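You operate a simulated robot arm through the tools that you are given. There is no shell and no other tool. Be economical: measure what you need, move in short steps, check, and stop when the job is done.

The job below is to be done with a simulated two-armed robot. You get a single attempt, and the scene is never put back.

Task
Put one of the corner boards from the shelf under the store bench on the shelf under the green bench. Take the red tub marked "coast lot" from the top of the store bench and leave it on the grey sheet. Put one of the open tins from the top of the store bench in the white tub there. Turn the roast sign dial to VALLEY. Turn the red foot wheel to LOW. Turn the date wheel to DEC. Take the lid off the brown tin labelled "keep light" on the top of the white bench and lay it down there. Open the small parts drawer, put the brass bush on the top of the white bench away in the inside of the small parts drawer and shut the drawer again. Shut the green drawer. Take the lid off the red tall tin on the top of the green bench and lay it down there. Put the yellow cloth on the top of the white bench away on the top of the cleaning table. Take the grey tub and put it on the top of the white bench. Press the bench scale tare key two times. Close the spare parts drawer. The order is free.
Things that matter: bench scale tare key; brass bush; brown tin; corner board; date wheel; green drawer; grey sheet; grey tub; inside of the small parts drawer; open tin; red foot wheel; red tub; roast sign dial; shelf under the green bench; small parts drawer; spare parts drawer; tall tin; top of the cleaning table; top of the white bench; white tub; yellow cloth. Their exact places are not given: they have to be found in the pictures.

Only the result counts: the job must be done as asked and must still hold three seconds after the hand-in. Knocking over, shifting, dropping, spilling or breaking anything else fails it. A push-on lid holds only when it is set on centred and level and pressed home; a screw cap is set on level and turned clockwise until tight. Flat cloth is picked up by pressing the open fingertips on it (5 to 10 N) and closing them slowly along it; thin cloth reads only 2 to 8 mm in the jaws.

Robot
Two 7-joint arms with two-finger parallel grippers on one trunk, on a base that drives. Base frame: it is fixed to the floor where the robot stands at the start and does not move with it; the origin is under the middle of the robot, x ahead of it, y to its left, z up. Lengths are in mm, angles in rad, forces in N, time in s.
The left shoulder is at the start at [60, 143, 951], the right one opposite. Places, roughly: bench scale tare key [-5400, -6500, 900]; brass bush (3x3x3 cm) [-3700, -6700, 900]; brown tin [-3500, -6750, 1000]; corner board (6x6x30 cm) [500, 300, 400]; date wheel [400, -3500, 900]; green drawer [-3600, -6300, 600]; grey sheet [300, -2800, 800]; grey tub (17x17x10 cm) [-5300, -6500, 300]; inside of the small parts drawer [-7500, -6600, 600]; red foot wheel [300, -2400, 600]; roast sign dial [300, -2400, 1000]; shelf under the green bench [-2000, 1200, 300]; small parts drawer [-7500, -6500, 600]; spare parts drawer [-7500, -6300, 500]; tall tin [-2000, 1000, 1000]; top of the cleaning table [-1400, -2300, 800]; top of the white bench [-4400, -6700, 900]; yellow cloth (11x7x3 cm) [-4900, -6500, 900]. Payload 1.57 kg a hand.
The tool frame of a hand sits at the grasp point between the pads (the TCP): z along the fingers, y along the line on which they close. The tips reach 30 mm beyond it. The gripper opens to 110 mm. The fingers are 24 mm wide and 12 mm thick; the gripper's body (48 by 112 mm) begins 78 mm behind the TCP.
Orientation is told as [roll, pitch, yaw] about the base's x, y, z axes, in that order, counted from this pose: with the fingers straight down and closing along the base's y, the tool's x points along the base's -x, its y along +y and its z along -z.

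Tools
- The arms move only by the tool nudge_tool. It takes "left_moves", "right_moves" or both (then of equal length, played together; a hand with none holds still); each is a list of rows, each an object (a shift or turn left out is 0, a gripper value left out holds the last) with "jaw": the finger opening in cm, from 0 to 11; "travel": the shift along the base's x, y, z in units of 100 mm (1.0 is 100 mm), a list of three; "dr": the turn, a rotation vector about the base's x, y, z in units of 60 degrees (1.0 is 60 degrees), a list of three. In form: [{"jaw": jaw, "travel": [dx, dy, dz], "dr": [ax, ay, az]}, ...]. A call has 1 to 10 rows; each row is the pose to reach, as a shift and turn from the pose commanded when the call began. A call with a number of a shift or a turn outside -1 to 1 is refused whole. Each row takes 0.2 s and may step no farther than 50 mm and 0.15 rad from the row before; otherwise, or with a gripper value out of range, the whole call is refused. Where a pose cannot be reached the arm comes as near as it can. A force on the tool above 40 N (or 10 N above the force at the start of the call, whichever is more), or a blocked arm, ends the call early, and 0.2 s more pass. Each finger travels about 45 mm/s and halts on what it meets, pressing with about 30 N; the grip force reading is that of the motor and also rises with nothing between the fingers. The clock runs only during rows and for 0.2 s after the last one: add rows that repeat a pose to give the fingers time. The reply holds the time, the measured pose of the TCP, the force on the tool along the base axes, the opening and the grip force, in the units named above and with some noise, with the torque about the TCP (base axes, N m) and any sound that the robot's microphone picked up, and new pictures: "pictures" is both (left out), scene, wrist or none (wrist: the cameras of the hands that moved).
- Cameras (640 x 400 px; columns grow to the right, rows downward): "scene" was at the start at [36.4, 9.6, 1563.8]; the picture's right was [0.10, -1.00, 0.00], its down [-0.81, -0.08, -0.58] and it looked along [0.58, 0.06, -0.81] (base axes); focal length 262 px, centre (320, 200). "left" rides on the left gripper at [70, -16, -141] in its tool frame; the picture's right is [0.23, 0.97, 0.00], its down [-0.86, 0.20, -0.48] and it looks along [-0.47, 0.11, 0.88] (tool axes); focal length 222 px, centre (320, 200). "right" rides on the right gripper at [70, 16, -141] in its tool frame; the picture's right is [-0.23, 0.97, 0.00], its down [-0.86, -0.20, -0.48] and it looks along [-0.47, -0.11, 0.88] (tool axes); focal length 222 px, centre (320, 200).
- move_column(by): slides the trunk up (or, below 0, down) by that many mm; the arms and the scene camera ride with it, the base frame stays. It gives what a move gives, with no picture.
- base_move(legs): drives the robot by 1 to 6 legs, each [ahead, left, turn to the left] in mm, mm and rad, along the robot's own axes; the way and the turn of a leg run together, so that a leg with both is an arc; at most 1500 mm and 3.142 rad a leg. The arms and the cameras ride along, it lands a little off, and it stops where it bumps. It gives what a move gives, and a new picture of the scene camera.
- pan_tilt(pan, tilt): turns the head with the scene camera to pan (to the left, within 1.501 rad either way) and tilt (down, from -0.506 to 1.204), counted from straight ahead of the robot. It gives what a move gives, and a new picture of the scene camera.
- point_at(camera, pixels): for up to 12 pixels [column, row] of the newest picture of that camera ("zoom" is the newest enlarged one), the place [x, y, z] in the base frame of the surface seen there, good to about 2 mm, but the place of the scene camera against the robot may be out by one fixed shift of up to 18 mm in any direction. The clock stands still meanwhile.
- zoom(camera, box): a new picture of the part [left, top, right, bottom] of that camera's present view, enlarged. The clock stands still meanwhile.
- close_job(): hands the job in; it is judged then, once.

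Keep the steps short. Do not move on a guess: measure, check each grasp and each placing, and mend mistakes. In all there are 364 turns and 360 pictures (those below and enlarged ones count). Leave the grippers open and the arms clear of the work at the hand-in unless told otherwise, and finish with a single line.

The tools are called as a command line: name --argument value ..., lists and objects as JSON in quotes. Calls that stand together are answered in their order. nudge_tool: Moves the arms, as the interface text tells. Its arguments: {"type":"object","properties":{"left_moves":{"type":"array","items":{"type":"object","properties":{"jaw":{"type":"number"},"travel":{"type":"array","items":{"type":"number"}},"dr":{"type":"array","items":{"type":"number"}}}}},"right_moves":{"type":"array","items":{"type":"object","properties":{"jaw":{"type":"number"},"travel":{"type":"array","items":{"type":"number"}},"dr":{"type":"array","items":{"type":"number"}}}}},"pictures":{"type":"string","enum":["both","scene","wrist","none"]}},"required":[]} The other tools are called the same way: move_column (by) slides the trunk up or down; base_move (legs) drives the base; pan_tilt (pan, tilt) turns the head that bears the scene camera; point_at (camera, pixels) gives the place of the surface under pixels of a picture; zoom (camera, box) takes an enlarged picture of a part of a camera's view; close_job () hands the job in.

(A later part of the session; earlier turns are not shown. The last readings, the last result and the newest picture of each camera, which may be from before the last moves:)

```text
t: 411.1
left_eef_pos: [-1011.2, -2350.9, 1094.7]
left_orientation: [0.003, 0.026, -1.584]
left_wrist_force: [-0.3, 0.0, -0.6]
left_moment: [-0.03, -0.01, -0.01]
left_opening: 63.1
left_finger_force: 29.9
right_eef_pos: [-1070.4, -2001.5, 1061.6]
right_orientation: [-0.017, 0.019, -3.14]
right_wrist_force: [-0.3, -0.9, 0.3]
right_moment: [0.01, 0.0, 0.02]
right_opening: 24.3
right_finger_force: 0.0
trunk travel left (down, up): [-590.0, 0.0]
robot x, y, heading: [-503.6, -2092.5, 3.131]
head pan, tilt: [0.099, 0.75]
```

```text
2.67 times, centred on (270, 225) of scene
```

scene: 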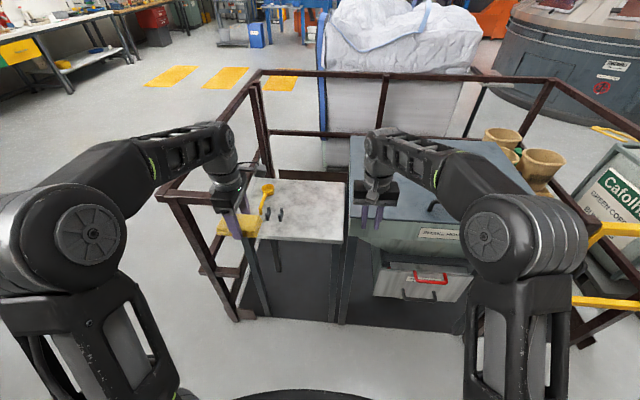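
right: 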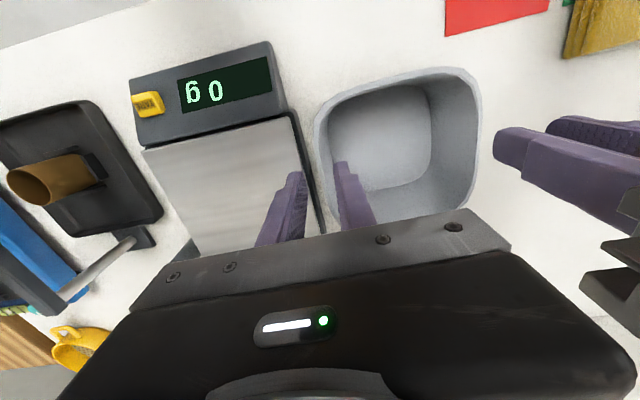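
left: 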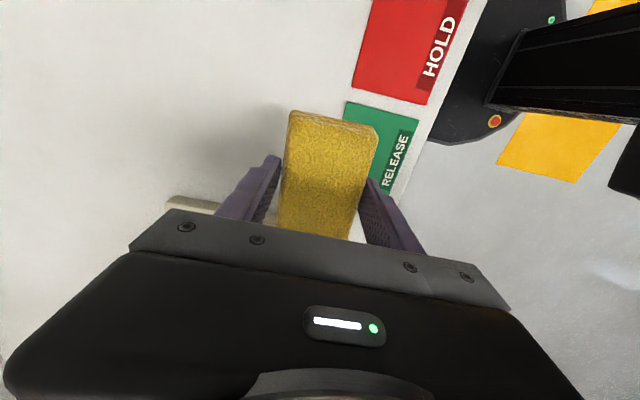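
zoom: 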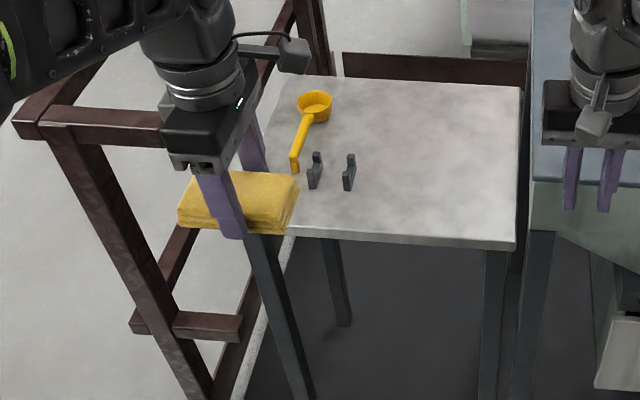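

Table top z≈800, free right half around (−1370,−2165). Slide right 190 and drive ahead 310.

base_move --legs '[[0, -190, 0.01], [310, 0, 0]]'

zoom --camera "left" --box '[0, 0, 640, 400]'

```text
t: 414.4
left_eef_pos: [-1319.1, -2165.6, 1093.3]
left_orientation: [0.003, 0.029, -1.572]
left_wrist_force: [0.0, 0.9, -1.5]
left_moment: [0.0, -0.07, 0.02]
left_opening: 62.9
left_finger_force: 30.2
right_eef_pos: [-1383.0, -1816.7, 1061.2]
right_orientation: [-0.017, 0.023, -3.132]
right_wrist_force: [-0.7, -0.8, -0.8]
right_moment: [0.03, -0.01, 0.03]
right_opening: 24.0
right_finger_force: 0.2
trunk travel left (down, up): [-590.0, 0.0]
robot x, y, heading: [-816.7, -1906.1, 3.14]
head pan, tilt: [0.099, 0.75]
```

scene: 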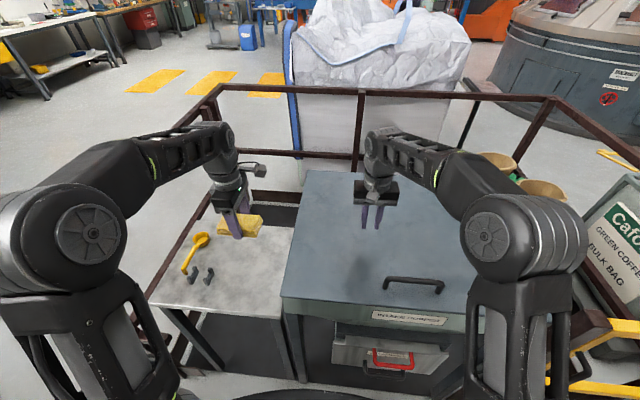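

```text
1.00 times, centred on (320, 200) of left
```

zoom: 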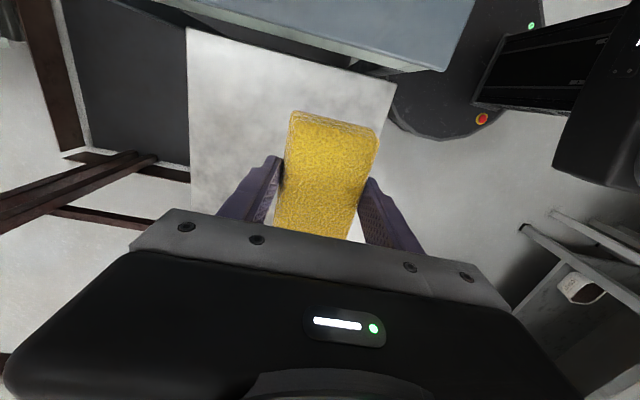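

Above the table. Shift 30 mm toward −y and lower ~255 mm in steps.

nudge_tool --left_moves '[{"travel": [-0.1, -0.3, -0.2]}, {"travel": [-0.2, -0.3, -0.6]}, {"travel": [-0.2, -0.3, -1.0]}]' --pictures "none"

nudge_tool --left_moves '[{"travel": [0, 0, -0.4]}, {"travel": [0, 0, -0.8]}, {"travel": [0, 0, -1.0]}]' --pictures "wrist"

nudge_tool --left_moves '[{"travel": [0, 0, -0.3]}, {"travel": [0, 0, -0.48]}, {"travel": [0, 0, -0.53]}, {"travel": [0, 0, -0.56]}]' --pictures "wrist"

```text
t: 415.2
left_eef_pos: [-1340.0, -2196.7, 995.2]
left_orientation: [0.004, 0.028, -1.574]
left_wrist_force: [0.6, -0.3, -1.5]
left_moment: [0.01, -0.03, -0.01]
left_opening: 62.8
left_finger_force: 30.0
right_eef_pos: [-1383.2, -1816.6, 1060.8]
right_orientation: [-0.017, 0.021, -3.132]
right_wrist_force: [-1.0, -0.1, -0.5]
right_moment: [0.0, -0.02, -0.02]
right_opening: 23.8
right_finger_force: 0.1
trunk travel left (down, up): [-590.0, 0.0]
robot x, y, heading: [-818.8, -1900.0, -3.141]
head pan, tilt: [0.099, 0.75]
```

```text
t: 416.0
left_eef_pos: [-1340.6, -2195.3, 894.2]
left_orientation: [0.001, 0.028, -1.573]
left_wrist_force: [0.2, 1.0, -0.1]
left_moment: [0.03, 0.0, 0.01]
left_opening: 63.1
left_finger_force: 29.9
right_eef_pos: [-1383.0, -1816.8, 1061.7]
right_orientation: [-0.018, 0.021, -3.132]
right_wrist_force: [0.0, 0.7, 0.1]
right_moment: [0.01, 0.02, -0.01]
right_opening: 23.8
right_finger_force: 0.1
trunk travel left (down, up): [-590.0, 0.0]
robot x, y, heading: [-814.9, -1900.6, -3.136]
head pan, tilt: [0.099, 0.75]
```

left: 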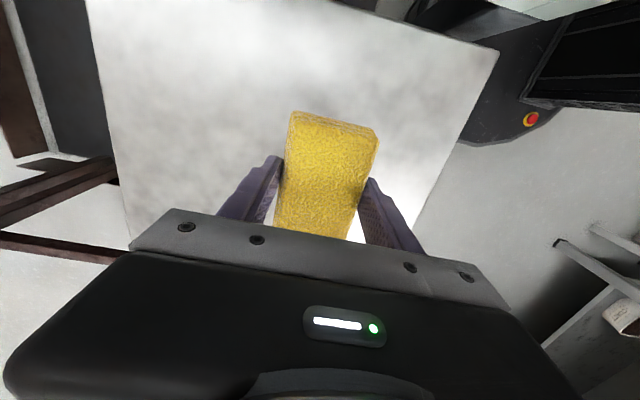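

```text
t: 417.0
left_eef_pos: [-1340.0, -2194.6, 838.7]
left_orientation: [0.006, 0.028, -1.574]
left_wrist_force: [0.7, 0.0, -0.6]
left_moment: [-0.01, 0.02, -0.03]
left_opening: 63.0
left_finger_force: 29.7
right_eef_pos: [-1382.9, -1815.8, 1062.5]
right_orientation: [-0.017, 0.02, -3.132]
right_wrist_force: [-0.5, 0.8, 0.4]
right_moment: [0.0, -0.02, -0.02]
right_opening: 24.4
right_finger_force: 0.0
trunk travel left (down, up): [-590.0, 0.0]
robot x, y, heading: [-815.6, -1902.0, 3.141]
head pan, tilt: [0.099, 0.75]
```

left: 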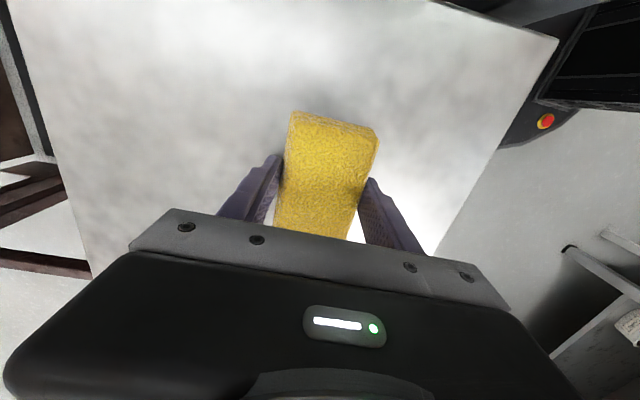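

point_at --camera "left" --pixels '[[200, 100], [400, 120], [250, 100]]'

nudge_tool --left_moves '[{"travel": [0, 0, -0.02]}, {"travel": [0, 0, -0.04]}, {"travel": [0, 0, -0.06]}, {"travel": [0, 0, -0.06]}]' --pictures "none"

```text
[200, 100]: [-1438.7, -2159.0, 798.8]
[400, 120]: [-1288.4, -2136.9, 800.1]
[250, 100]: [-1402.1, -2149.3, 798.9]
```

```text
t: 418.0
left_eef_pos: [-1339.5, -2195.4, 832.7]
left_orientation: [0.002, 0.025, -1.572]
left_wrist_force: [-0.3, 0.1, 4.0]
left_moment: [-0.16, 0.1, 0.0]
left_opening: 62.7
left_finger_force: 29.7
right_eef_pos: [-1382.7, -1816.4, 1063.0]
right_orientation: [-0.018, 0.022, -3.13]
right_wrist_force: [0.7, -0.6, -0.3]
right_moment: [0.03, -0.03, -0.02]
right_opening: 23.6
right_finger_force: 0.1
trunk travel left (down, up): [-590.0, 0.0]
robot x, y, heading: [-814.5, -1903.7, -3.139]
head pan, tilt: [0.099, 0.75]
```

Contact. Open and rise.

nudge_tool --left_moves '[{"jaw": 8}, {"jaw": 9}, {"jaw": 9}, {"travel": [0, 0, 0.3]}, {"travel": [0, 0, 0.65]}, {"travel": [0, 0, 1.0]}]' --pictures "wrist"

nudge_tool --left_moves '[{"travel": [0, 0, 0.4]}, {"travel": [0, 0, 0.8]}, {"travel": [0, 0, 1.0]}]' --pictures "none"

base_move --legs '[[-450, 0, 0]]'

```text
t: 419.4
left_eef_pos: [-1337.5, -2193.2, 932.5]
left_orientation: [0.004, 0.026, -1.573]
left_wrist_force: [-0.3, -0.7, -0.2]
left_moment: [0.0, 0.01, -0.01]
left_opening: 89.8
left_finger_force: 0.1
right_eef_pos: [-1382.0, -1816.3, 1062.6]
right_orientation: [-0.017, 0.021, -3.13]
right_wrist_force: [-0.4, -0.1, -0.5]
right_moment: [-0.02, 0.03, -0.02]
right_opening: 23.9
right_finger_force: 0.0
trunk travel left (down, up): [-590.0, 0.0]
robot x, y, heading: [-813.4, -1900.4, 3.143]
head pan, tilt: [0.099, 0.75]
```

left: 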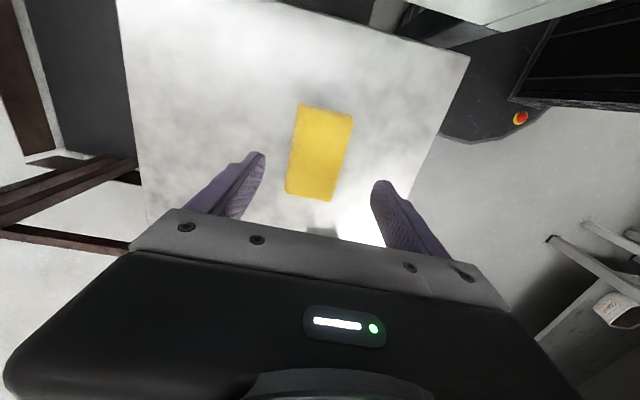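

```text
t: 420.2
left_eef_pos: [-1337.1, -2194.6, 1031.6]
left_orientation: [0.002, 0.028, -1.572]
left_wrist_force: [0.0, 0.2, 0.2]
left_moment: [0.0, 0.01, 0.0]
left_opening: 90.2
left_finger_force: 0.1
right_eef_pos: [-1382.2, -1814.9, 1062.2]
right_orientation: [-0.018, 0.021, -3.132]
right_wrist_force: [-0.1, 0.4, -0.3]
right_moment: [-0.03, -0.01, 0.03]
right_opening: 24.0
right_finger_force: 0.1
trunk travel left (down, up): [-590.0, 0.0]
robot x, y, heading: [-816.4, -1901.5, 3.144]
head pan, tilt: [0.099, 0.75]
```

```text
t: 422.9
left_eef_pos: [-882.0, -2195.7, 1032.0]
left_orientation: [0.001, 0.026, -1.567]
left_wrist_force: [0.5, 0.1, -0.2]
left_moment: [0.01, 0.03, 0.0]
left_opening: 90.2
left_finger_force: 0.0
right_eef_pos: [-927.8, -1818.4, 1061.8]
right_orientation: [-0.017, 0.021, -3.124]
right_wrist_force: [0.5, -0.9, -0.6]
right_moment: [0.01, 0.04, -0.03]
right_opening: 23.9
right_finger_force: 0.0
trunk travel left (down, up): [-590.0, 0.0]
robot x, y, heading: [-361.3, -1902.3, -3.133]
head pan, tilt: [0.099, 0.75]
```

scene: 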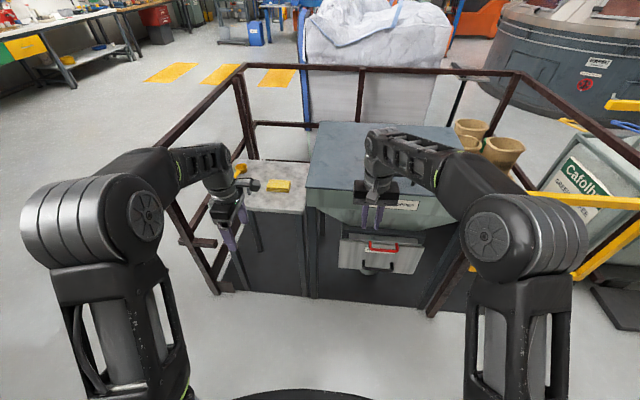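

Cloth is on the cleaning table. Restore the left hand yaw, then drive back to the store bench.

nudge_tool --left_moves '[{"jaw": 8, "dr": [0, 0, -0.125]}, {"dr": [0, 0, -0.25]}, {"dr": [0, 0, -0.375]}, {"dr": [0, 0, -0.5]}, {"dr": [0, 0, -0.625]}, {"dr": [0, 0, -0.75]}]' --pictures "none"

nudge_tool --left_moves '[{"dr": [0, 0, -0.125]}, {"dr": [0, 0, -0.25]}, {"dr": [0, 0, -0.375]}, {"dr": [0, 0, -0.5]}, {"dr": [0, 0, -0.625]}, {"dr": [0, 0, -0.75]}]' --pictures "none"

base_move --legs '[[130, 0, 0], [0, -1000, 0], [0, 0, 3.13], [0, 1150, 0]]'

pan_tilt --pan 0.0 --tilt 0.6

```text
t: 424.3
left_eef_pos: [-881.6, -2197.1, 1031.9]
left_orientation: [0.003, 0.025, -2.355]
left_wrist_force: [-0.4, -0.1, 0.2]
left_moment: [-0.01, -0.03, -0.02]
left_opening: 80.0
left_finger_force: 0.2
right_eef_pos: [-929.9, -1818.4, 1062.4]
right_orientation: [-0.018, 0.021, -3.123]
right_wrist_force: [0.5, -0.4, 1.1]
right_moment: [0.02, 0.01, -0.01]
right_opening: 24.0
right_finger_force: 0.0
trunk travel left (down, up): [-590.0, 0.0]
robot x, y, heading: [-360.3, -1900.4, -3.135]
head pan, tilt: [0.099, 0.75]
```

```text
t: 425.7
left_eef_pos: [-880.8, -2196.5, 1032.0]
left_orientation: [0.001, 0.028, -3.138]
left_wrist_force: [-0.7, -0.3, -0.4]
left_moment: [0.01, 0.01, -0.03]
left_opening: 79.9
left_finger_force: 0.1
right_eef_pos: [-928.4, -1817.8, 1062.1]
right_orientation: [-0.018, 0.02, -3.126]
right_wrist_force: [-0.1, 0.2, -0.4]
right_moment: [-0.01, 0.02, 0.01]
right_opening: 23.8
right_finger_force: 0.0
trunk travel left (down, up): [-590.0, 0.0]
robot x, y, heading: [-362.7, -1897.8, -3.133]
head pan, tilt: [0.099, 0.75]
```

```text
t: 444.6
left_eef_pos: [-3.4, 545.2, 1032.5]
left_orientation: [0.002, 0.026, 0.024]
left_wrist_force: [0.3, 1.0, -0.3]
left_moment: [-0.01, -0.04, 0.0]
left_opening: 80.1
left_finger_force: 0.0
right_eef_pos: [51.2, 169.1, 1062.6]
right_orientation: [-0.017, 0.021, 0.037]
right_wrist_force: [-0.3, 0.0, -0.5]
right_moment: [-0.01, -0.02, 0.01]
right_opening: 24.2
right_finger_force: 0.0
trunk travel left (down, up): [-590.0, 0.0]
robot x, y, heading: [-517.7, 238.5, 0.028]
head pan, tilt: [0.099, 0.75]
```

scene: 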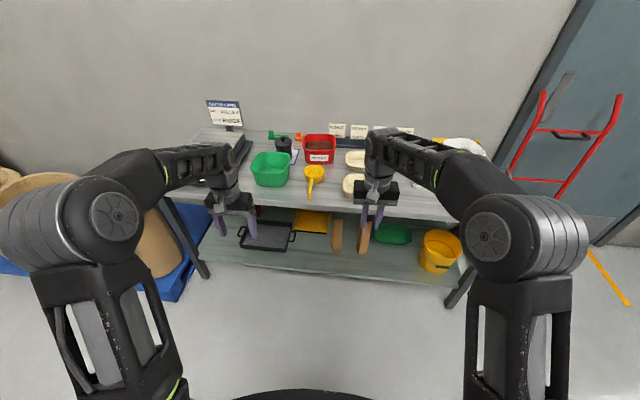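

```text
t: 445.3
left_eef_pos: [-3.9, 545.8, 1031.0]
left_orientation: [0.0, 0.028, 0.025]
left_wrist_force: [0.3, 0.4, 0.8]
left_moment: [0.02, -0.03, 0.01]
left_opening: 80.0
left_finger_force: 0.0
right_eef_pos: [51.2, 169.6, 1061.9]
right_orientation: [-0.017, 0.021, 0.037]
right_wrist_force: [-0.4, -0.9, 0.0]
right_moment: [-0.03, 0.01, 0.02]
right_opening: 24.0
right_finger_force: 0.0
trunk travel left (down, up): [-590.0, 0.0]
robot x, y, heading: [-516.6, 240.7, 0.032]
head pan, tilt: [0.0, 0.6]
```

scene: 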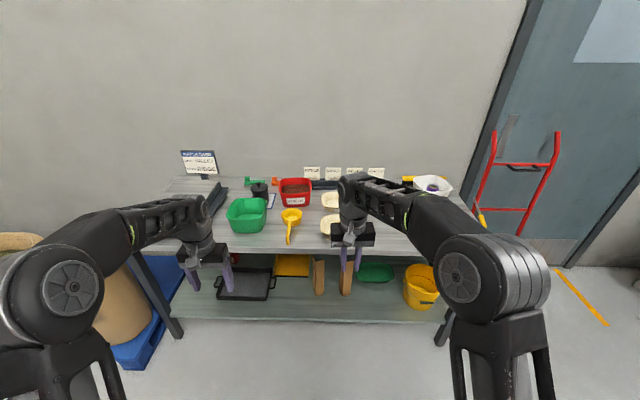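

Two standing boards at px (319,278) and (345,276). Lower the trunk 400 and look.

move_column --by -400

pan_tilt --pan 0.0 --tilt 0.6

zoom --camera "scene" --box '[220, 180, 440, 330]'

```text
t: 449.1
left_eef_pos: [-2.8, 545.5, 631.7]
left_orientation: [0.001, 0.026, 0.025]
left_wrist_force: [0.1, -0.3, -0.4]
left_moment: [-0.03, 0.02, -0.03]
left_opening: 79.9
left_finger_force: 0.1
right_eef_pos: [51.0, 168.5, 662.9]
right_orientation: [-0.017, 0.021, 0.036]
right_wrist_force: [-0.6, 0.2, 0.5]
right_moment: [-0.01, -0.03, 0.01]
right_opening: 24.0
right_finger_force: 0.1
trunk travel left (down, up): [-190.0, 400.0]
robot x, y, heading: [-518.7, 237.0, 0.025]
head pan, tilt: [0.0, 0.6]
```

```text
t: 449.7
left_eef_pos: [-3.3, 545.6, 631.4]
left_orientation: [0.003, 0.029, 0.024]
left_wrist_force: [-1.0, 0.5, 0.5]
left_moment: [-0.02, -0.04, 0.02]
left_opening: 80.1
left_finger_force: 0.1
right_eef_pos: [52.0, 168.9, 661.8]
right_orientation: [-0.019, 0.02, 0.037]
right_wrist_force: [-0.4, -0.1, -1.4]
right_moment: [0.0, -0.07, -0.02]
right_opening: 24.2
right_finger_force: 0.1
trunk travel left (down, up): [-190.0, 400.0]
robot x, y, heading: [-516.5, 237.3, 0.029]
head pan, tilt: [0.0, 0.6]
```

scene: 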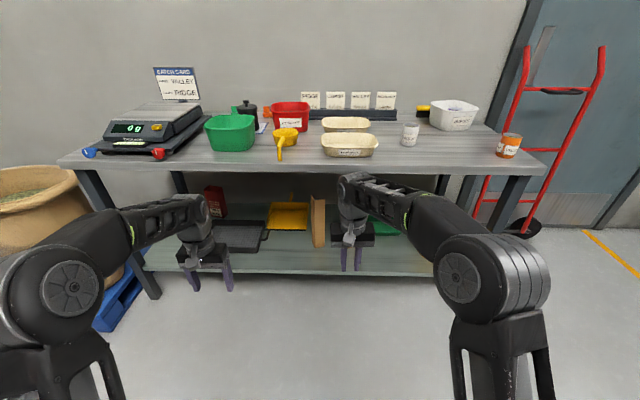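

```text
2.67 times, centred on (330, 255) of scene
```

zoom: 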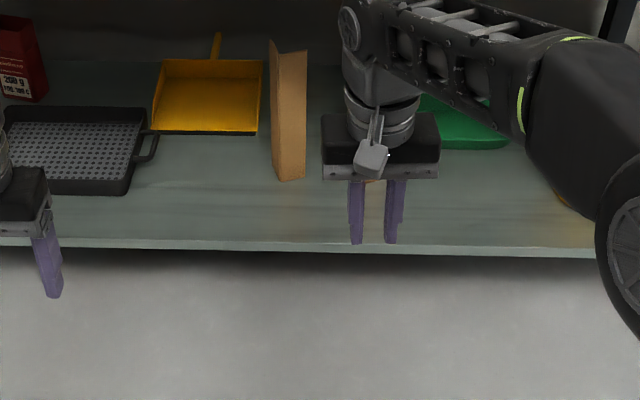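

point_at --camera "zoom" --pixels '[[272, 45], [290, 60], [306, 55], [275, 110], [290, 110], [304, 110], [280, 175], [302, 172], [290, 165], [270, 243], [282, 60], [288, 178]]'

zoom --camera "scene" --box '[290, 180, 360, 260]'

```text
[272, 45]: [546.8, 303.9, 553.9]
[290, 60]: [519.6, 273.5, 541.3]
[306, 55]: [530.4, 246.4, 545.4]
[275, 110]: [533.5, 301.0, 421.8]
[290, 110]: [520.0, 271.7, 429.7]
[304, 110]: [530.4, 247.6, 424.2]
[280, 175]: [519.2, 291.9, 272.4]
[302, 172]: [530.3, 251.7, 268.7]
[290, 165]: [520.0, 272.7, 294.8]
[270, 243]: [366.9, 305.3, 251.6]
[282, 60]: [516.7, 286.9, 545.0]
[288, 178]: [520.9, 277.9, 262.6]
```

```text
5.00 times, centred on (325, 220) of scene
```

zoom: 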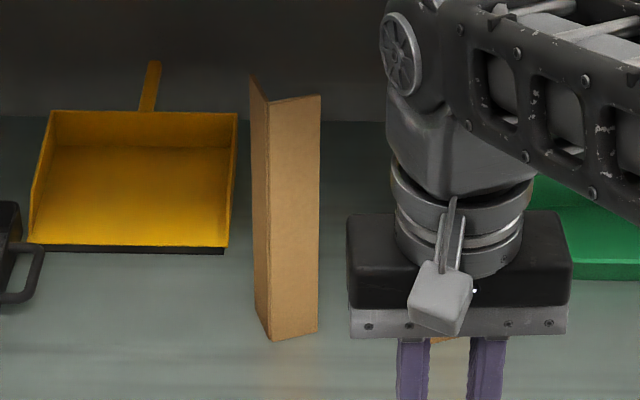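

L-board with its corner toward me at (517,283), flanges to (530,240) and (547,298), z 245–540. I'll tilt the left hand forward, bring it in, and retract the right hand.

nudge_tool --left_moves '[{"travel": [0, -0.22, -0.1], "dr": [0, -0.125, 0]}, {"travel": [0, -0.45, -0.2], "dr": [0, -0.25, 0]}, {"travel": [0, -0.67, -0.3], "dr": [0, -0.375, 0]}, {"travel": [0, -0.9, -0.3], "dr": [0, -0.5, 0]}]' --right_moves '[{"travel": [-0.25, -0.1, 0]}, {"travel": [-0.5, -0.2, 0]}, {"travel": [-0.75, -0.3, 0]}, {"travel": [-1.0, -0.4, 0]}]' --pictures "none"

nudge_tool --left_moves '[{"travel": [0.1, -0.22, -0.1], "dr": [0, -0.125, 0]}, {"travel": [0.2, -0.45, -0.2], "dr": [0, -0.25, 0]}, {"travel": [0.2, -0.67, -0.3], "dr": [0, -0.375, 0]}, {"travel": [0.2, -0.9, -0.4], "dr": [0, -0.5, 0]}]' --right_moves '[{"travel": [-0.25, 0, 0]}, {"travel": [-0.5, 0, 0]}, {"travel": [-0.75, 0, 0]}, {"travel": [-1.0, 0, 0]}]' --pictures "none"

nudge_tool --left_moves '[{"travel": [0, 0, -0.15], "dr": [0, -0.1, 0]}, {"travel": [0, 0, -0.3], "dr": [0, -0.2, 0]}, {"travel": [0, 0, -0.4], "dr": [0, -0.2, 0]}]' --pictures "both"

```text
t: 450.7
left_eef_pos: [-2.9, 455.1, 601.8]
left_orientation: [-0.013, -0.499, 0.028]
left_wrist_force: [0.5, -0.4, 0.3]
left_moment: [-0.01, 0.02, 0.0]
left_opening: 80.1
left_finger_force: 0.1
right_eef_pos: [-50.3, 129.4, 663.0]
right_orientation: [-0.017, 0.021, 0.036]
right_wrist_force: [0.7, -0.4, 0.0]
right_moment: [0.03, -0.01, 0.01]
right_opening: 23.8
right_finger_force: 0.1
trunk travel left (down, up): [-190.0, 400.0]
robot x, y, heading: [-518.9, 241.6, 0.025]
head pan, tilt: [0.0, 0.6]
```

```text
t: 451.7
left_eef_pos: [17.0, 365.2, 561.1]
left_orientation: [-0.041, -1.021, 0.049]
left_wrist_force: [0.1, 0.1, -0.2]
left_moment: [0.03, 0.02, 0.01]
left_opening: 80.0
left_finger_force: 0.0
right_eef_pos: [-148.0, 128.8, 661.5]
right_orientation: [-0.017, 0.022, 0.037]
right_wrist_force: [0.1, -0.8, -0.1]
right_moment: [0.0, 0.01, -0.01]
right_opening: 24.1
right_finger_force: 0.0
trunk travel left (down, up): [-190.0, 400.0]
robot x, y, heading: [-518.3, 238.5, 0.022]
head pan, tilt: [0.0, 0.6]
```

```text
t: 452.5
left_eef_pos: [15.5, 361.9, 522.6]
left_orientation: [-0.056, -1.229, 0.07]
left_wrist_force: [0.6, 0.5, 0.1]
left_moment: [-0.01, 0.01, -0.04]
left_opening: 80.1
left_finger_force: 0.1
left hand out of reach, approached as far as the arm can: row 3
right_eef_pos: [-148.0, 127.9, 662.6]
right_orientation: [-0.018, 0.021, 0.037]
right_wrist_force: [1.0, -0.3, -0.7]
right_moment: [-0.01, 0.01, -0.03]
right_opening: 23.8
right_finger_force: 0.0
trunk travel left (down, up): [-190.0, 400.0]
robot x, y, heading: [-517.4, 241.8, 0.03]
head pan, tilt: [0.0, 0.6]
```

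scene: 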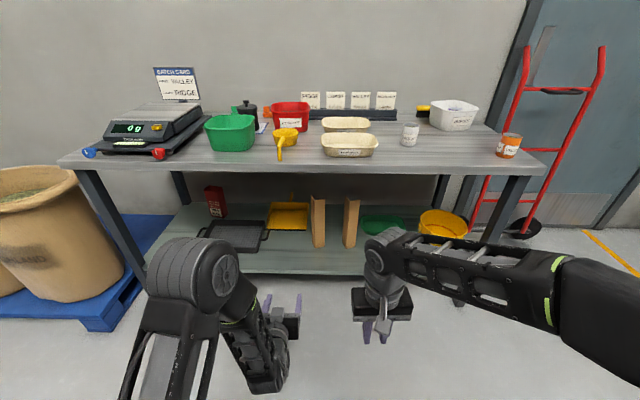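
left: 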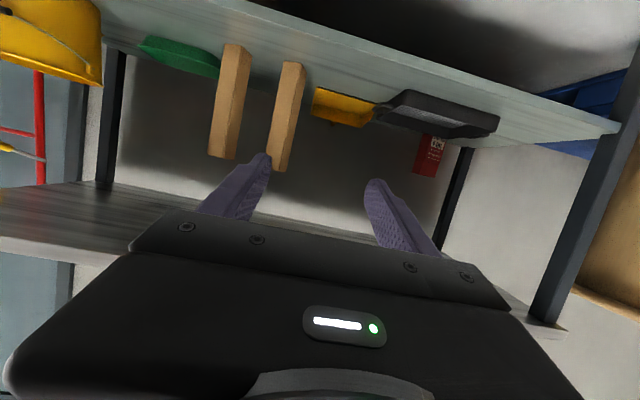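

Both boards visible. Lower trunk 100, yaw the hand +16°, shift base right 85 and ahead 300.

move_column --by -100

nudge_tool --left_moves '[{"dr": [0, 0, 0.1]}, {"dr": [0, 0, 0.18]}, {"dr": [0, 0, 0.23]}, {"dr": [0, 0, 0.23]}]' --pictures "none"

base_move --legs '[[0, -85, -0.025], [300, 0, 0]]'

zoom --camera "left" --box '[160, 0, 480, 200]'

```text
t: 453.8
left_eef_pos: [16.4, 361.1, 423.1]
left_orientation: [-0.054, -1.226, 0.068]
left_wrist_force: [0.9, 0.5, -0.1]
left_moment: [0.01, -0.01, -0.01]
left_opening: 80.0
left_finger_force: 0.1
right_eef_pos: [-149.1, 128.8, 560.9]
right_orientation: [-0.017, 0.021, 0.037]
right_wrist_force: [-0.4, -0.2, 0.0]
right_moment: [0.0, 0.01, 0.0]
right_opening: 24.0
right_finger_force: 0.1
trunk travel left (down, up): [-90.0, 500.0]
robot x, y, heading: [-516.6, 239.2, 0.022]
head pan, tilt: [0.0, 0.6]
```

```text
t: 454.8
left_eef_pos: [17.5, 361.8, 422.8]
left_orientation: [-0.057, -1.228, 0.309]
left_wrist_force: [-1.3, 0.0, 0.3]
left_moment: [0.01, -0.01, -0.01]
left_opening: 80.1
left_finger_force: 0.0
right_eef_pos: [-149.7, 127.5, 562.4]
right_orientation: [-0.018, 0.02, 0.037]
right_wrist_force: [-0.1, -0.9, 0.7]
right_moment: [-0.02, 0.02, 0.03]
right_opening: 24.2
right_finger_force: 0.2
trunk travel left (down, up): [-90.0, 500.0]
robot x, y, heading: [-517.4, 238.7, 0.023]
head pan, tilt: [0.0, 0.6]
```

```text
t: 457.6
left_eef_pos: [322.5, 260.3, 422.2]
left_orientation: [-0.054, -1.226, 0.283]
left_wrist_force: [-0.8, 0.1, -0.7]
left_moment: [0.01, 0.01, 0.02]
left_opening: 79.9
left_finger_force: 0.1
right_eef_pos: [150.9, 30.5, 561.8]
right_orientation: [-0.017, 0.02, 0.009]
right_wrist_force: [0.8, 0.4, 0.2]
right_moment: [0.0, -0.01, 0.03]
right_opening: 24.2
right_finger_force: 0.1
trunk travel left (down, up): [-90.0, 500.0]
robot x, y, heading: [-212.6, 154.2, 0.001]
head pan, tilt: [0.0, 0.6]
```

scene: 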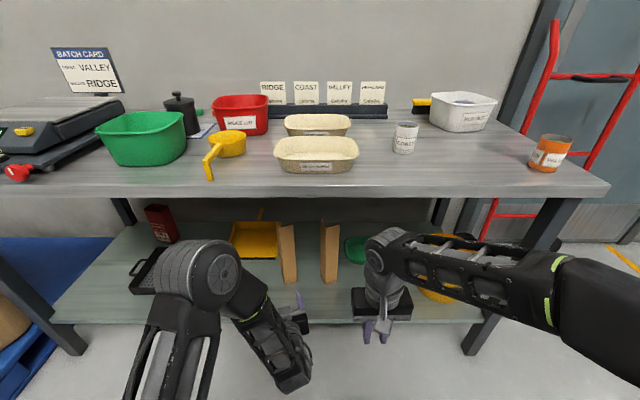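

```text
2.00 times, centred on (320, 100) of left
```

zoom: 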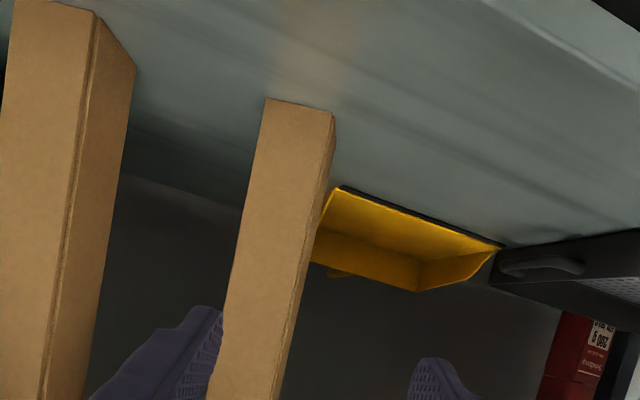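

point_at --camera "zoom" --pixels '[[270, 200], [250, 200], [310, 200], [325, 170], [318, 200], [230, 330], [262, 330], [290, 330], [270, 110], [60, 200], [110, 200]]'

```text
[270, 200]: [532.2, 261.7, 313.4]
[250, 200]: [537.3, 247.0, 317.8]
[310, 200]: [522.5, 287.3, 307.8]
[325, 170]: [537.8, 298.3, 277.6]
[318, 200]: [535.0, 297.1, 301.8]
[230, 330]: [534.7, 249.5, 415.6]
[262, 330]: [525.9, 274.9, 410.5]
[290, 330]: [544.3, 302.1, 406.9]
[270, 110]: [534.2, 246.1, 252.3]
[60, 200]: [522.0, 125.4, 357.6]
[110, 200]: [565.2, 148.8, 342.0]
```

Target grasp TCP ≈ (536,271) approaching at yaw ≈20°. Adjust yaw and y, drive ahead 110.

nudge_tool --left_moves '[{"travel": [0, -0.15, 0], "dr": [0, 0, 0.04]}, {"travel": [0, -0.3, 0], "dr": [0, 0, 0.07]}, {"travel": [0, -0.3, 0], "dr": [0, 0, 0.07]}]' --pictures "none"

base_move --legs '[[110, 0, 0]]'

zoom --camera "left" --box '[0, 0, 640, 400]'

```text
t: 458.4
left_eef_pos: [324.6, 230.3, 421.3]
left_orientation: [-0.052, -1.226, 0.353]
left_wrist_force: [0.3, 0.5, 0.2]
left_moment: [0.0, -0.02, -0.01]
left_opening: 80.1
left_finger_force: 0.1
right_eef_pos: [150.3, 31.0, 562.4]
right_orientation: [-0.016, 0.022, 0.009]
right_wrist_force: [0.0, -0.8, -0.3]
right_moment: [0.0, -0.01, -0.01]
right_opening: 24.0
right_finger_force: 0.1
trunk travel left (down, up): [-90.0, 500.0]
robot x, y, heading: [-210.8, 152.5, -0.001]
head pan, tilt: [0.0, 0.6]
```

```text
t: 459.6
left_eef_pos: [434.2, 230.4, 422.6]
left_orientation: [-0.053, -1.228, 0.355]
left_wrist_force: [0.1, 0.5, 0.1]
left_moment: [0.0, 0.03, -0.01]
left_opening: 80.2
left_finger_force: 0.0
right_eef_pos: [261.8, 31.8, 562.1]
right_orientation: [-0.017, 0.021, 0.01]
right_wrist_force: [0.7, -0.1, 0.0]
right_moment: [0.03, 0.01, -0.03]
right_opening: 24.2
right_finger_force: 0.1
trunk travel left (down, up): [-90.0, 500.0]
robot x, y, heading: [-103.2, 153.9, -0.002]
head pan, tilt: [0.0, 0.6]
```

scene: 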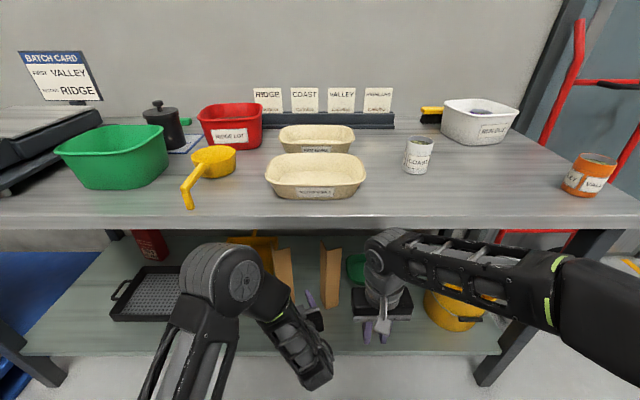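

```text
1.00 times, centred on (320, 200) of left
```

zoom: 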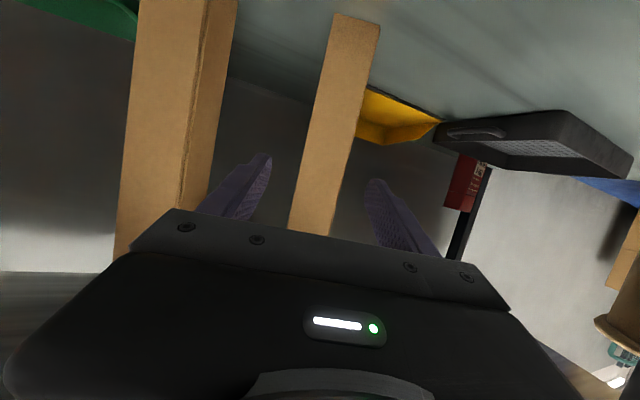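

Well aligned: board between the fingers. Advance ~108 mm along the finger direction (horizontal).

nudge_tool --left_moves '[{"travel": [0.25, 0.1, 0]}, {"travel": [0.5, 0.2, 0]}, {"travel": [0.75, 0.3, 0]}, {"travel": [1.0, 0.4, 0]}, {"travel": [1.0, 0.4, 0]}]' --pictures "wrist"

```text
t: 460.8
left_eef_pos: [534.5, 268.5, 421.8]
left_orientation: [-0.052, -1.228, 0.352]
left_wrist_force: [0.1, -0.3, -0.2]
left_moment: [-0.01, -0.01, -0.02]
left_opening: 79.9
left_finger_force: 0.0
right_eef_pos: [261.3, 30.6, 561.3]
right_orientation: [-0.018, 0.022, 0.009]
right_wrist_force: [1.6, 0.1, -0.4]
right_moment: [0.01, 0.02, 0.0]
right_opening: 24.2
right_finger_force: 0.0
trunk travel left (down, up): [-90.0, 500.0]
robot x, y, heading: [-106.0, 150.3, 0.001]
head pan, tilt: [0.0, 0.6]
```

left: 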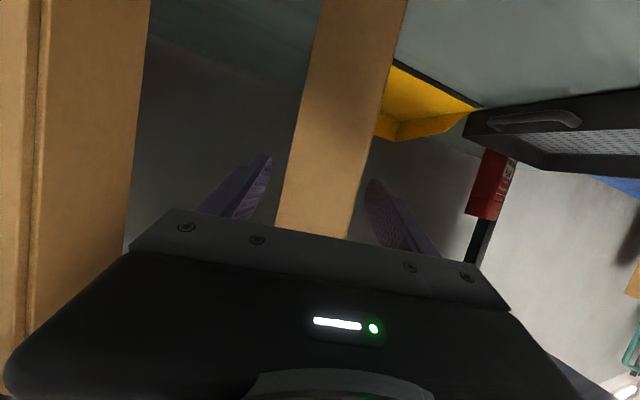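

Fingers are on both sides. Close slowly.

nudge_tool --left_moves '[{"jaw": 7}, {"jaw": 6}, {"jaw": 5}, {"jaw": 4}, {"jaw": 4}]' --pictures "wrist"

```text
t: 462.0
left_eef_pos: [533.7, 268.9, 421.9]
left_orientation: [-0.053, -1.228, 0.355]
left_wrist_force: [0.0, 1.0, -0.1]
left_moment: [0.26, 0.01, 0.07]
left_opening: 52.0
left_finger_force: 29.9
right_eef_pos: [260.6, 30.6, 563.0]
right_orientation: [-0.016, 0.022, 0.01]
right_wrist_force: [-0.1, 0.0, 0.5]
right_moment: [0.02, -0.02, -0.01]
right_opening: 24.0
right_finger_force: 0.1
trunk travel left (down, up): [-90.0, 500.0]
robot x, y, heading: [-105.3, 153.8, -0.003]
head pan, tilt: [0.0, 0.6]
```

left: 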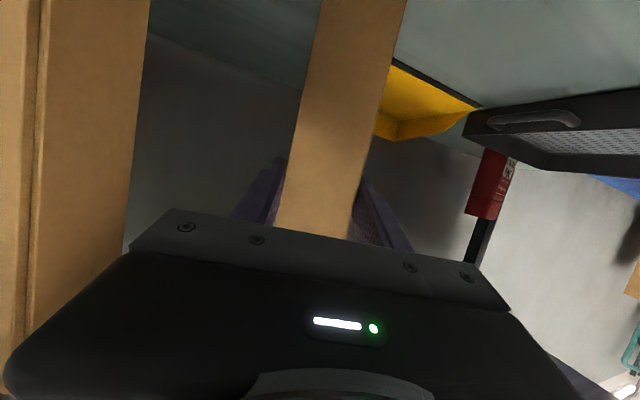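

Gripped (52 mm, 30 N). Lift 40 mm, then back out 450.

nudge_tool --left_moves '[{"travel": [0, 0, 0.15]}, {"travel": [0, 0, 0.3]}, {"travel": [0, 0, 0.45]}]' --pictures "wrist"

base_move --legs '[[-550, 0, 0]]'

```text
t: 462.8
left_eef_pos: [532.5, 269.0, 466.7]
left_orientation: [-0.052, -1.228, 0.353]
left_wrist_force: [-0.8, 0.1, -0.5]
left_moment: [0.0, -0.02, 0.02]
left_opening: 52.3
left_finger_force: 30.0
right_eef_pos: [261.5, 30.4, 562.6]
right_orientation: [-0.018, 0.021, 0.009]
right_wrist_force: [-0.2, 0.2, 0.3]
right_moment: [0.0, -0.02, 0.0]
right_opening: 23.8
right_finger_force: 0.1
trunk travel left (down, up): [-90.0, 500.0]
robot x, y, heading: [-102.0, 150.6, -0.0]
head pan, tilt: [0.0, 0.6]
```

left: 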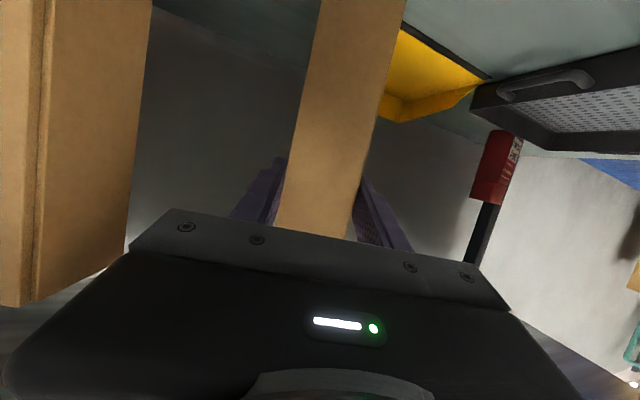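

```text
t: 465.9
left_eef_pos: [-14.6, 276.4, 468.7]
left_orientation: [-0.053, -1.228, 0.371]
left_wrist_force: [0.6, -0.1, -1.3]
left_moment: [0.03, 0.01, 0.02]
left_opening: 52.1
left_finger_force: 29.9
right_eef_pos: [-281.5, 34.3, 561.3]
right_orientation: [-0.016, 0.02, 0.024]
right_wrist_force: [0.9, 1.2, 0.9]
right_moment: [-0.01, 0.03, -0.01]
right_opening: 23.9
right_finger_force: 0.1
trunk travel left (down, up): [-90.0, 500.0]
robot x, y, heading: [-649.4, 149.9, 0.014]
head pan, tilt: [0.0, 0.6]
```

scene: 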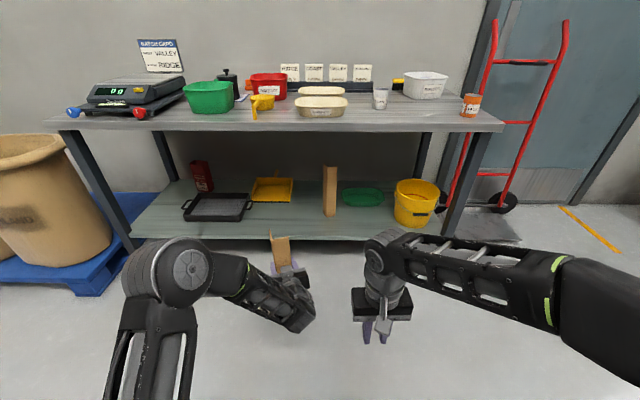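

Board held upright. Turn left ~2.2 rad to find the green bench.

base_move --legs '[[0, 0, 1.9]]'

pan_tilt --pan 0.3 --tilt 0.3

```text
t: 470.8
left_eef_pos: [-959.5, 717.7, 467.6]
left_orientation: [-0.054, -1.228, 2.245]
left_wrist_force: [0.1, 0.0, -1.8]
left_moment: [0.01, -0.02, -0.01]
left_opening: 52.0
left_finger_force: 29.8
right_eef_pos: [-649.6, 534.3, 562.2]
right_orientation: [-0.017, 0.022, 1.899]
right_wrist_force: [-0.9, 0.3, 0.6]
right_moment: [0.0, 0.0, 0.0]
right_opening: 24.0
right_finger_force: 0.0
trunk travel left (down, up): [-90.0, 500.0]
robot x, y, heading: [-647.1, 151.4, 1.885]
head pan, tilt: [0.0, 0.6]
```

scene: 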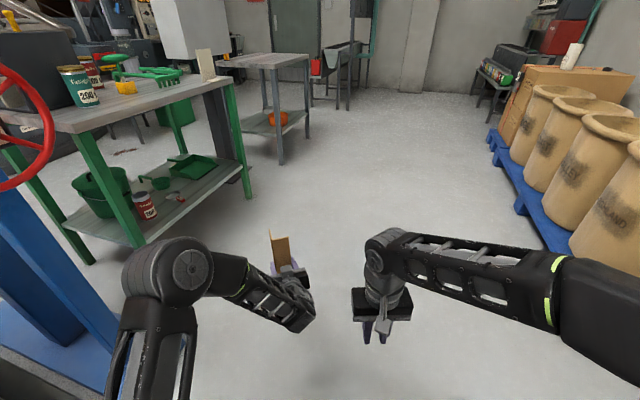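

```text
t: 471.6
left_eef_pos: [-960.1, 717.6, 467.9]
left_orientation: [-0.052, -1.227, 2.242]
left_wrist_force: [-0.2, 0.3, -1.4]
left_moment: [-0.02, -0.05, 0.01]
left_opening: 52.2
left_finger_force: 30.0
right_eef_pos: [-648.4, 532.7, 562.1]
right_orientation: [-0.018, 0.02, 1.899]
right_wrist_force: [0.7, 1.0, 0.0]
right_moment: [-0.01, 0.0, 0.0]
right_opening: 24.1
right_finger_force: 0.0
trunk travel left (down, up): [-90.0, 500.0]
robot x, y, heading: [-646.4, 144.9, 1.883]
head pan, tilt: [0.3, 0.3]
```

scene: 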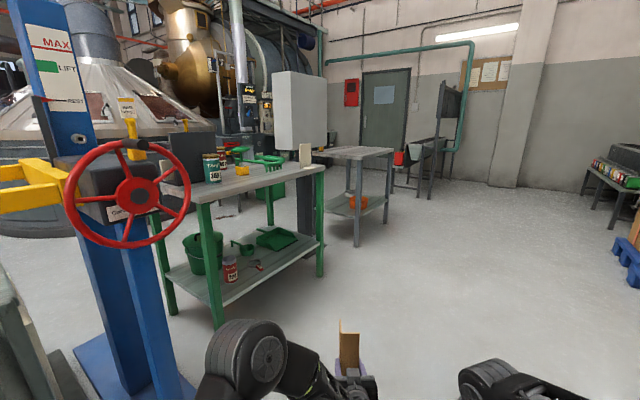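

zoom --camera "scene" --box '[150, 130, 350, 330]'

point_at --camera "scene" --pixels '[[215, 320], [320, 272], [170, 310], [270, 185], [300, 243], [255, 280], [212, 168], [230, 270], [210, 195], [322, 168], [305, 155], [285, 255]]'

```text
2.00 times, centred on (250, 230) of scene
```

zoom: 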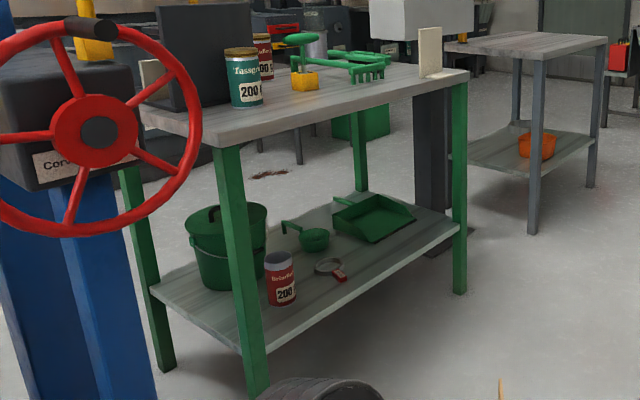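

```text
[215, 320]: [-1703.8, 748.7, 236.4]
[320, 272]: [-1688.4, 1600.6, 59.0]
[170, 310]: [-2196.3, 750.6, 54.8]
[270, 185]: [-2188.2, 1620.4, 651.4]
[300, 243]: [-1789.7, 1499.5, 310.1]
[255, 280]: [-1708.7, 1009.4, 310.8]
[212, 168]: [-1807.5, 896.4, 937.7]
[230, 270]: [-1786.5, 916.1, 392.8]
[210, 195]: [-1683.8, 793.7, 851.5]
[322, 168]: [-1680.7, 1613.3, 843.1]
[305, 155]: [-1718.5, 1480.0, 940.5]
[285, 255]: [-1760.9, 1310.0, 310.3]
```

point_at --camera "scene" --pixels '[[150, 380], [110, 330], [185, 200], [80, 350], [30, 330], [277, 240], [275, 250], [297, 235], [257, 264], [228, 178], [220, 163], [226, 148]]'

```text
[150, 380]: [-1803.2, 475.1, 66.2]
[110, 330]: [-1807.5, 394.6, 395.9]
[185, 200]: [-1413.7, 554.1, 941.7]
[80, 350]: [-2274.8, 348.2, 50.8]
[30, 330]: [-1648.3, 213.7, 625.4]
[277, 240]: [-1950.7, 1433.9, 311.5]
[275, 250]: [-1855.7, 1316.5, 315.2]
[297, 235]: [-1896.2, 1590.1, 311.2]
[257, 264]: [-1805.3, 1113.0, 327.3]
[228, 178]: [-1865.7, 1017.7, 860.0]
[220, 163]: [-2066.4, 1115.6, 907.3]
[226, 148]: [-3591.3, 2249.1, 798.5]
```

Path: face +y, drive 1200, turn to face −x in front of the green bench.

base_move --legs '[[0, 0, -0.31], [1180, 0, 0], [0, 0, 1.571]]'

pan_tilt --pan 0.0 --tilt 0.5

```text
t: 482.4
left_eef_pos: [-1296.3, 1220.7, 468.2]
left_orientation: [-0.055, -1.227, -2.788]
left_wrist_force: [0.0, 0.5, -0.6]
left_moment: [0.02, -0.05, -0.01]
left_opening: 52.0
left_finger_force: 29.9
right_eef_pos: [-1023.8, 1459.4, 563.2]
right_orientation: [-0.016, 0.02, -3.133]
right_wrist_force: [0.1, -0.2, 0.3]
right_moment: [-0.02, 0.03, 0.0]
right_opening: 23.8
right_finger_force: 0.1
trunk travel left (down, up): [-90.0, 500.0]
robot x, y, heading: [-658.6, 1338.0, 3.139]
head pan, tilt: [0.3, 0.3]
```

scene: 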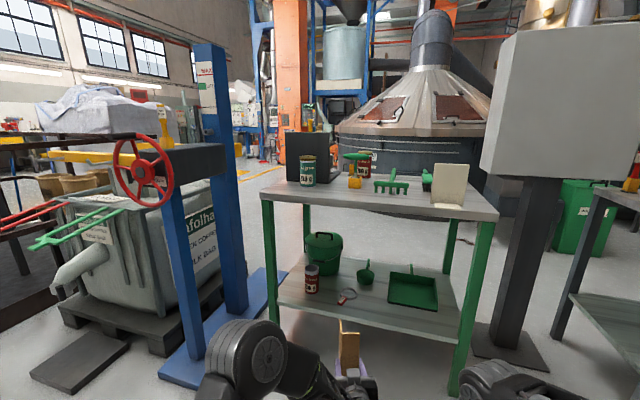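

```text
t: 483.2
left_eef_pos: [-1296.4, 1221.7, 467.8]
left_orientation: [-0.052, -1.227, -2.791]
left_wrist_force: [0.4, 0.2, -1.3]
left_moment: [0.02, 0.01, -0.02]
left_opening: 51.8
left_finger_force: 29.9
right_eef_pos: [-1024.1, 1457.1, 563.5]
right_orientation: [-0.017, 0.02, -3.133]
right_wrist_force: [-0.3, 0.4, -0.6]
right_moment: [-0.02, -0.01, 0.01]
right_opening: 23.9
right_finger_force: 0.0
trunk travel left (down, up): [-90.0, 500.0]
robot x, y, heading: [-658.1, 1338.5, 3.145]
head pan, tilt: [0.0, 0.499]
```

scene: 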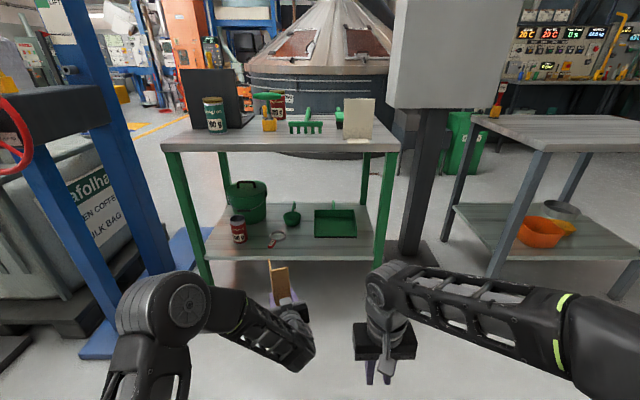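

zoom --camera "scene" --box '[160, 60, 400, 280]'

point_at --camera "scene" --pixels '[[316, 237], [356, 236], [330, 250], [365, 250], [366, 225], [300, 240], [280, 250], [335, 212], [350, 258], [277, 237], [276, 108], [360, 120]]'

```text
1.82 times, centred on (280, 170) of scene
```

zoom: 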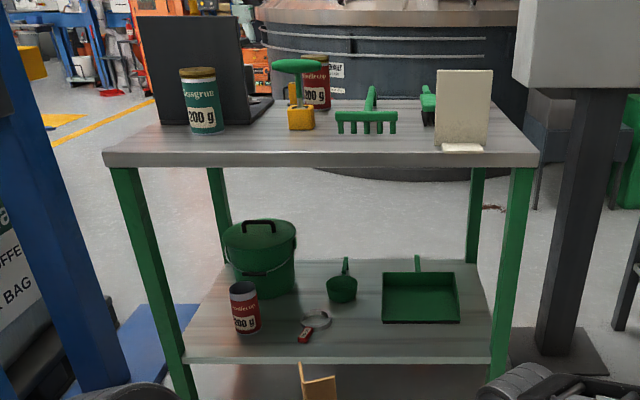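

```text
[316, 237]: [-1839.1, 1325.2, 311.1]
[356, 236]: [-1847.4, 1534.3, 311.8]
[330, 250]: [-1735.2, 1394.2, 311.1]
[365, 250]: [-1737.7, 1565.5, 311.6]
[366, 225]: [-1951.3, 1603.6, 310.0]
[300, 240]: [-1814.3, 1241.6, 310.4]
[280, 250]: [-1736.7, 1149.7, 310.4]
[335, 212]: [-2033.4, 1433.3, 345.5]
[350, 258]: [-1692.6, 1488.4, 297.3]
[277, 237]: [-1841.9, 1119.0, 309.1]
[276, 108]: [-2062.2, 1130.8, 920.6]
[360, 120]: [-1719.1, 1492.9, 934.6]
```

Free strip in front of the dustpan: x −1700…−1840, y 1200–1560, shelf z≈301. Raise trunk 50, shift right 184, ahead 330.

move_column --by 50

base_move --legs '[[0, -184, 0], [340, 0, 0]]'

zoom --camera "left" --box '[0, 0, 640, 400]'

```text
t: 484.2
left_eef_pos: [-1296.7, 1221.1, 517.5]
left_orientation: [-0.054, -1.226, -2.787]
left_wrist_force: [-0.7, -0.6, -0.7]
left_moment: [0.03, -0.01, -0.01]
left_opening: 52.1
left_finger_force: 30.4
right_eef_pos: [-1024.0, 1457.6, 610.8]
right_orientation: [-0.017, 0.02, -3.131]
right_wrist_force: [0.0, -0.3, -0.3]
right_moment: [0.02, -0.02, 0.01]
right_opening: 23.9
right_finger_force: 0.2
trunk travel left (down, up): [-140.0, 450.0]
robot x, y, heading: [-656.7, 1337.5, 3.14]
head pan, tilt: [0.0, 0.499]
```

```text
t: 487.6
left_eef_pos: [-1640.1, 1407.1, 518.5]
left_orientation: [-0.052, -1.228, -2.788]
left_wrist_force: [-0.6, -0.6, -0.7]
left_moment: [0.06, 0.01, 0.02]
left_opening: 52.0
left_finger_force: 29.6
right_eef_pos: [-1369.6, 1645.3, 611.5]
right_orientation: [-0.018, 0.021, -3.134]
right_wrist_force: [-0.7, 0.2, -0.1]
right_moment: [-0.02, 0.0, -0.01]
right_opening: 23.9
right_finger_force: 0.1
trunk travel left (down, up): [-140.0, 450.0]
robot x, y, heading: [-1006.1, 1521.9, 3.145]
head pan, tilt: [0.0, 0.499]
```

scene: 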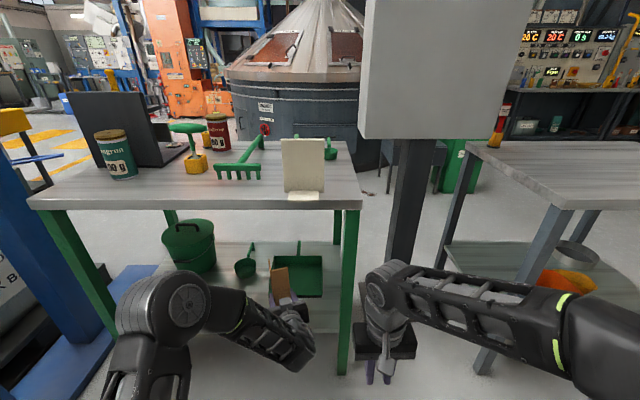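

```text
1.00 times, centred on (320, 200) of left
```

zoom: 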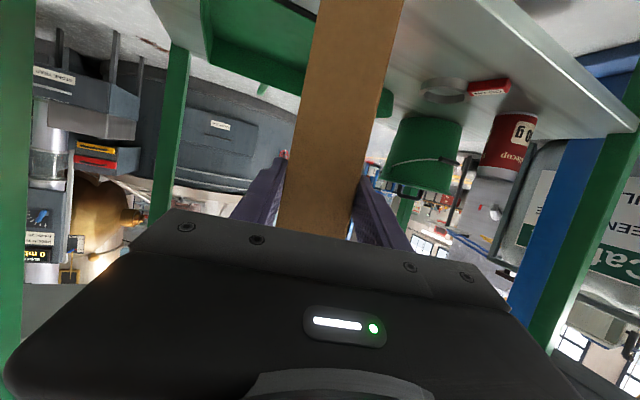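

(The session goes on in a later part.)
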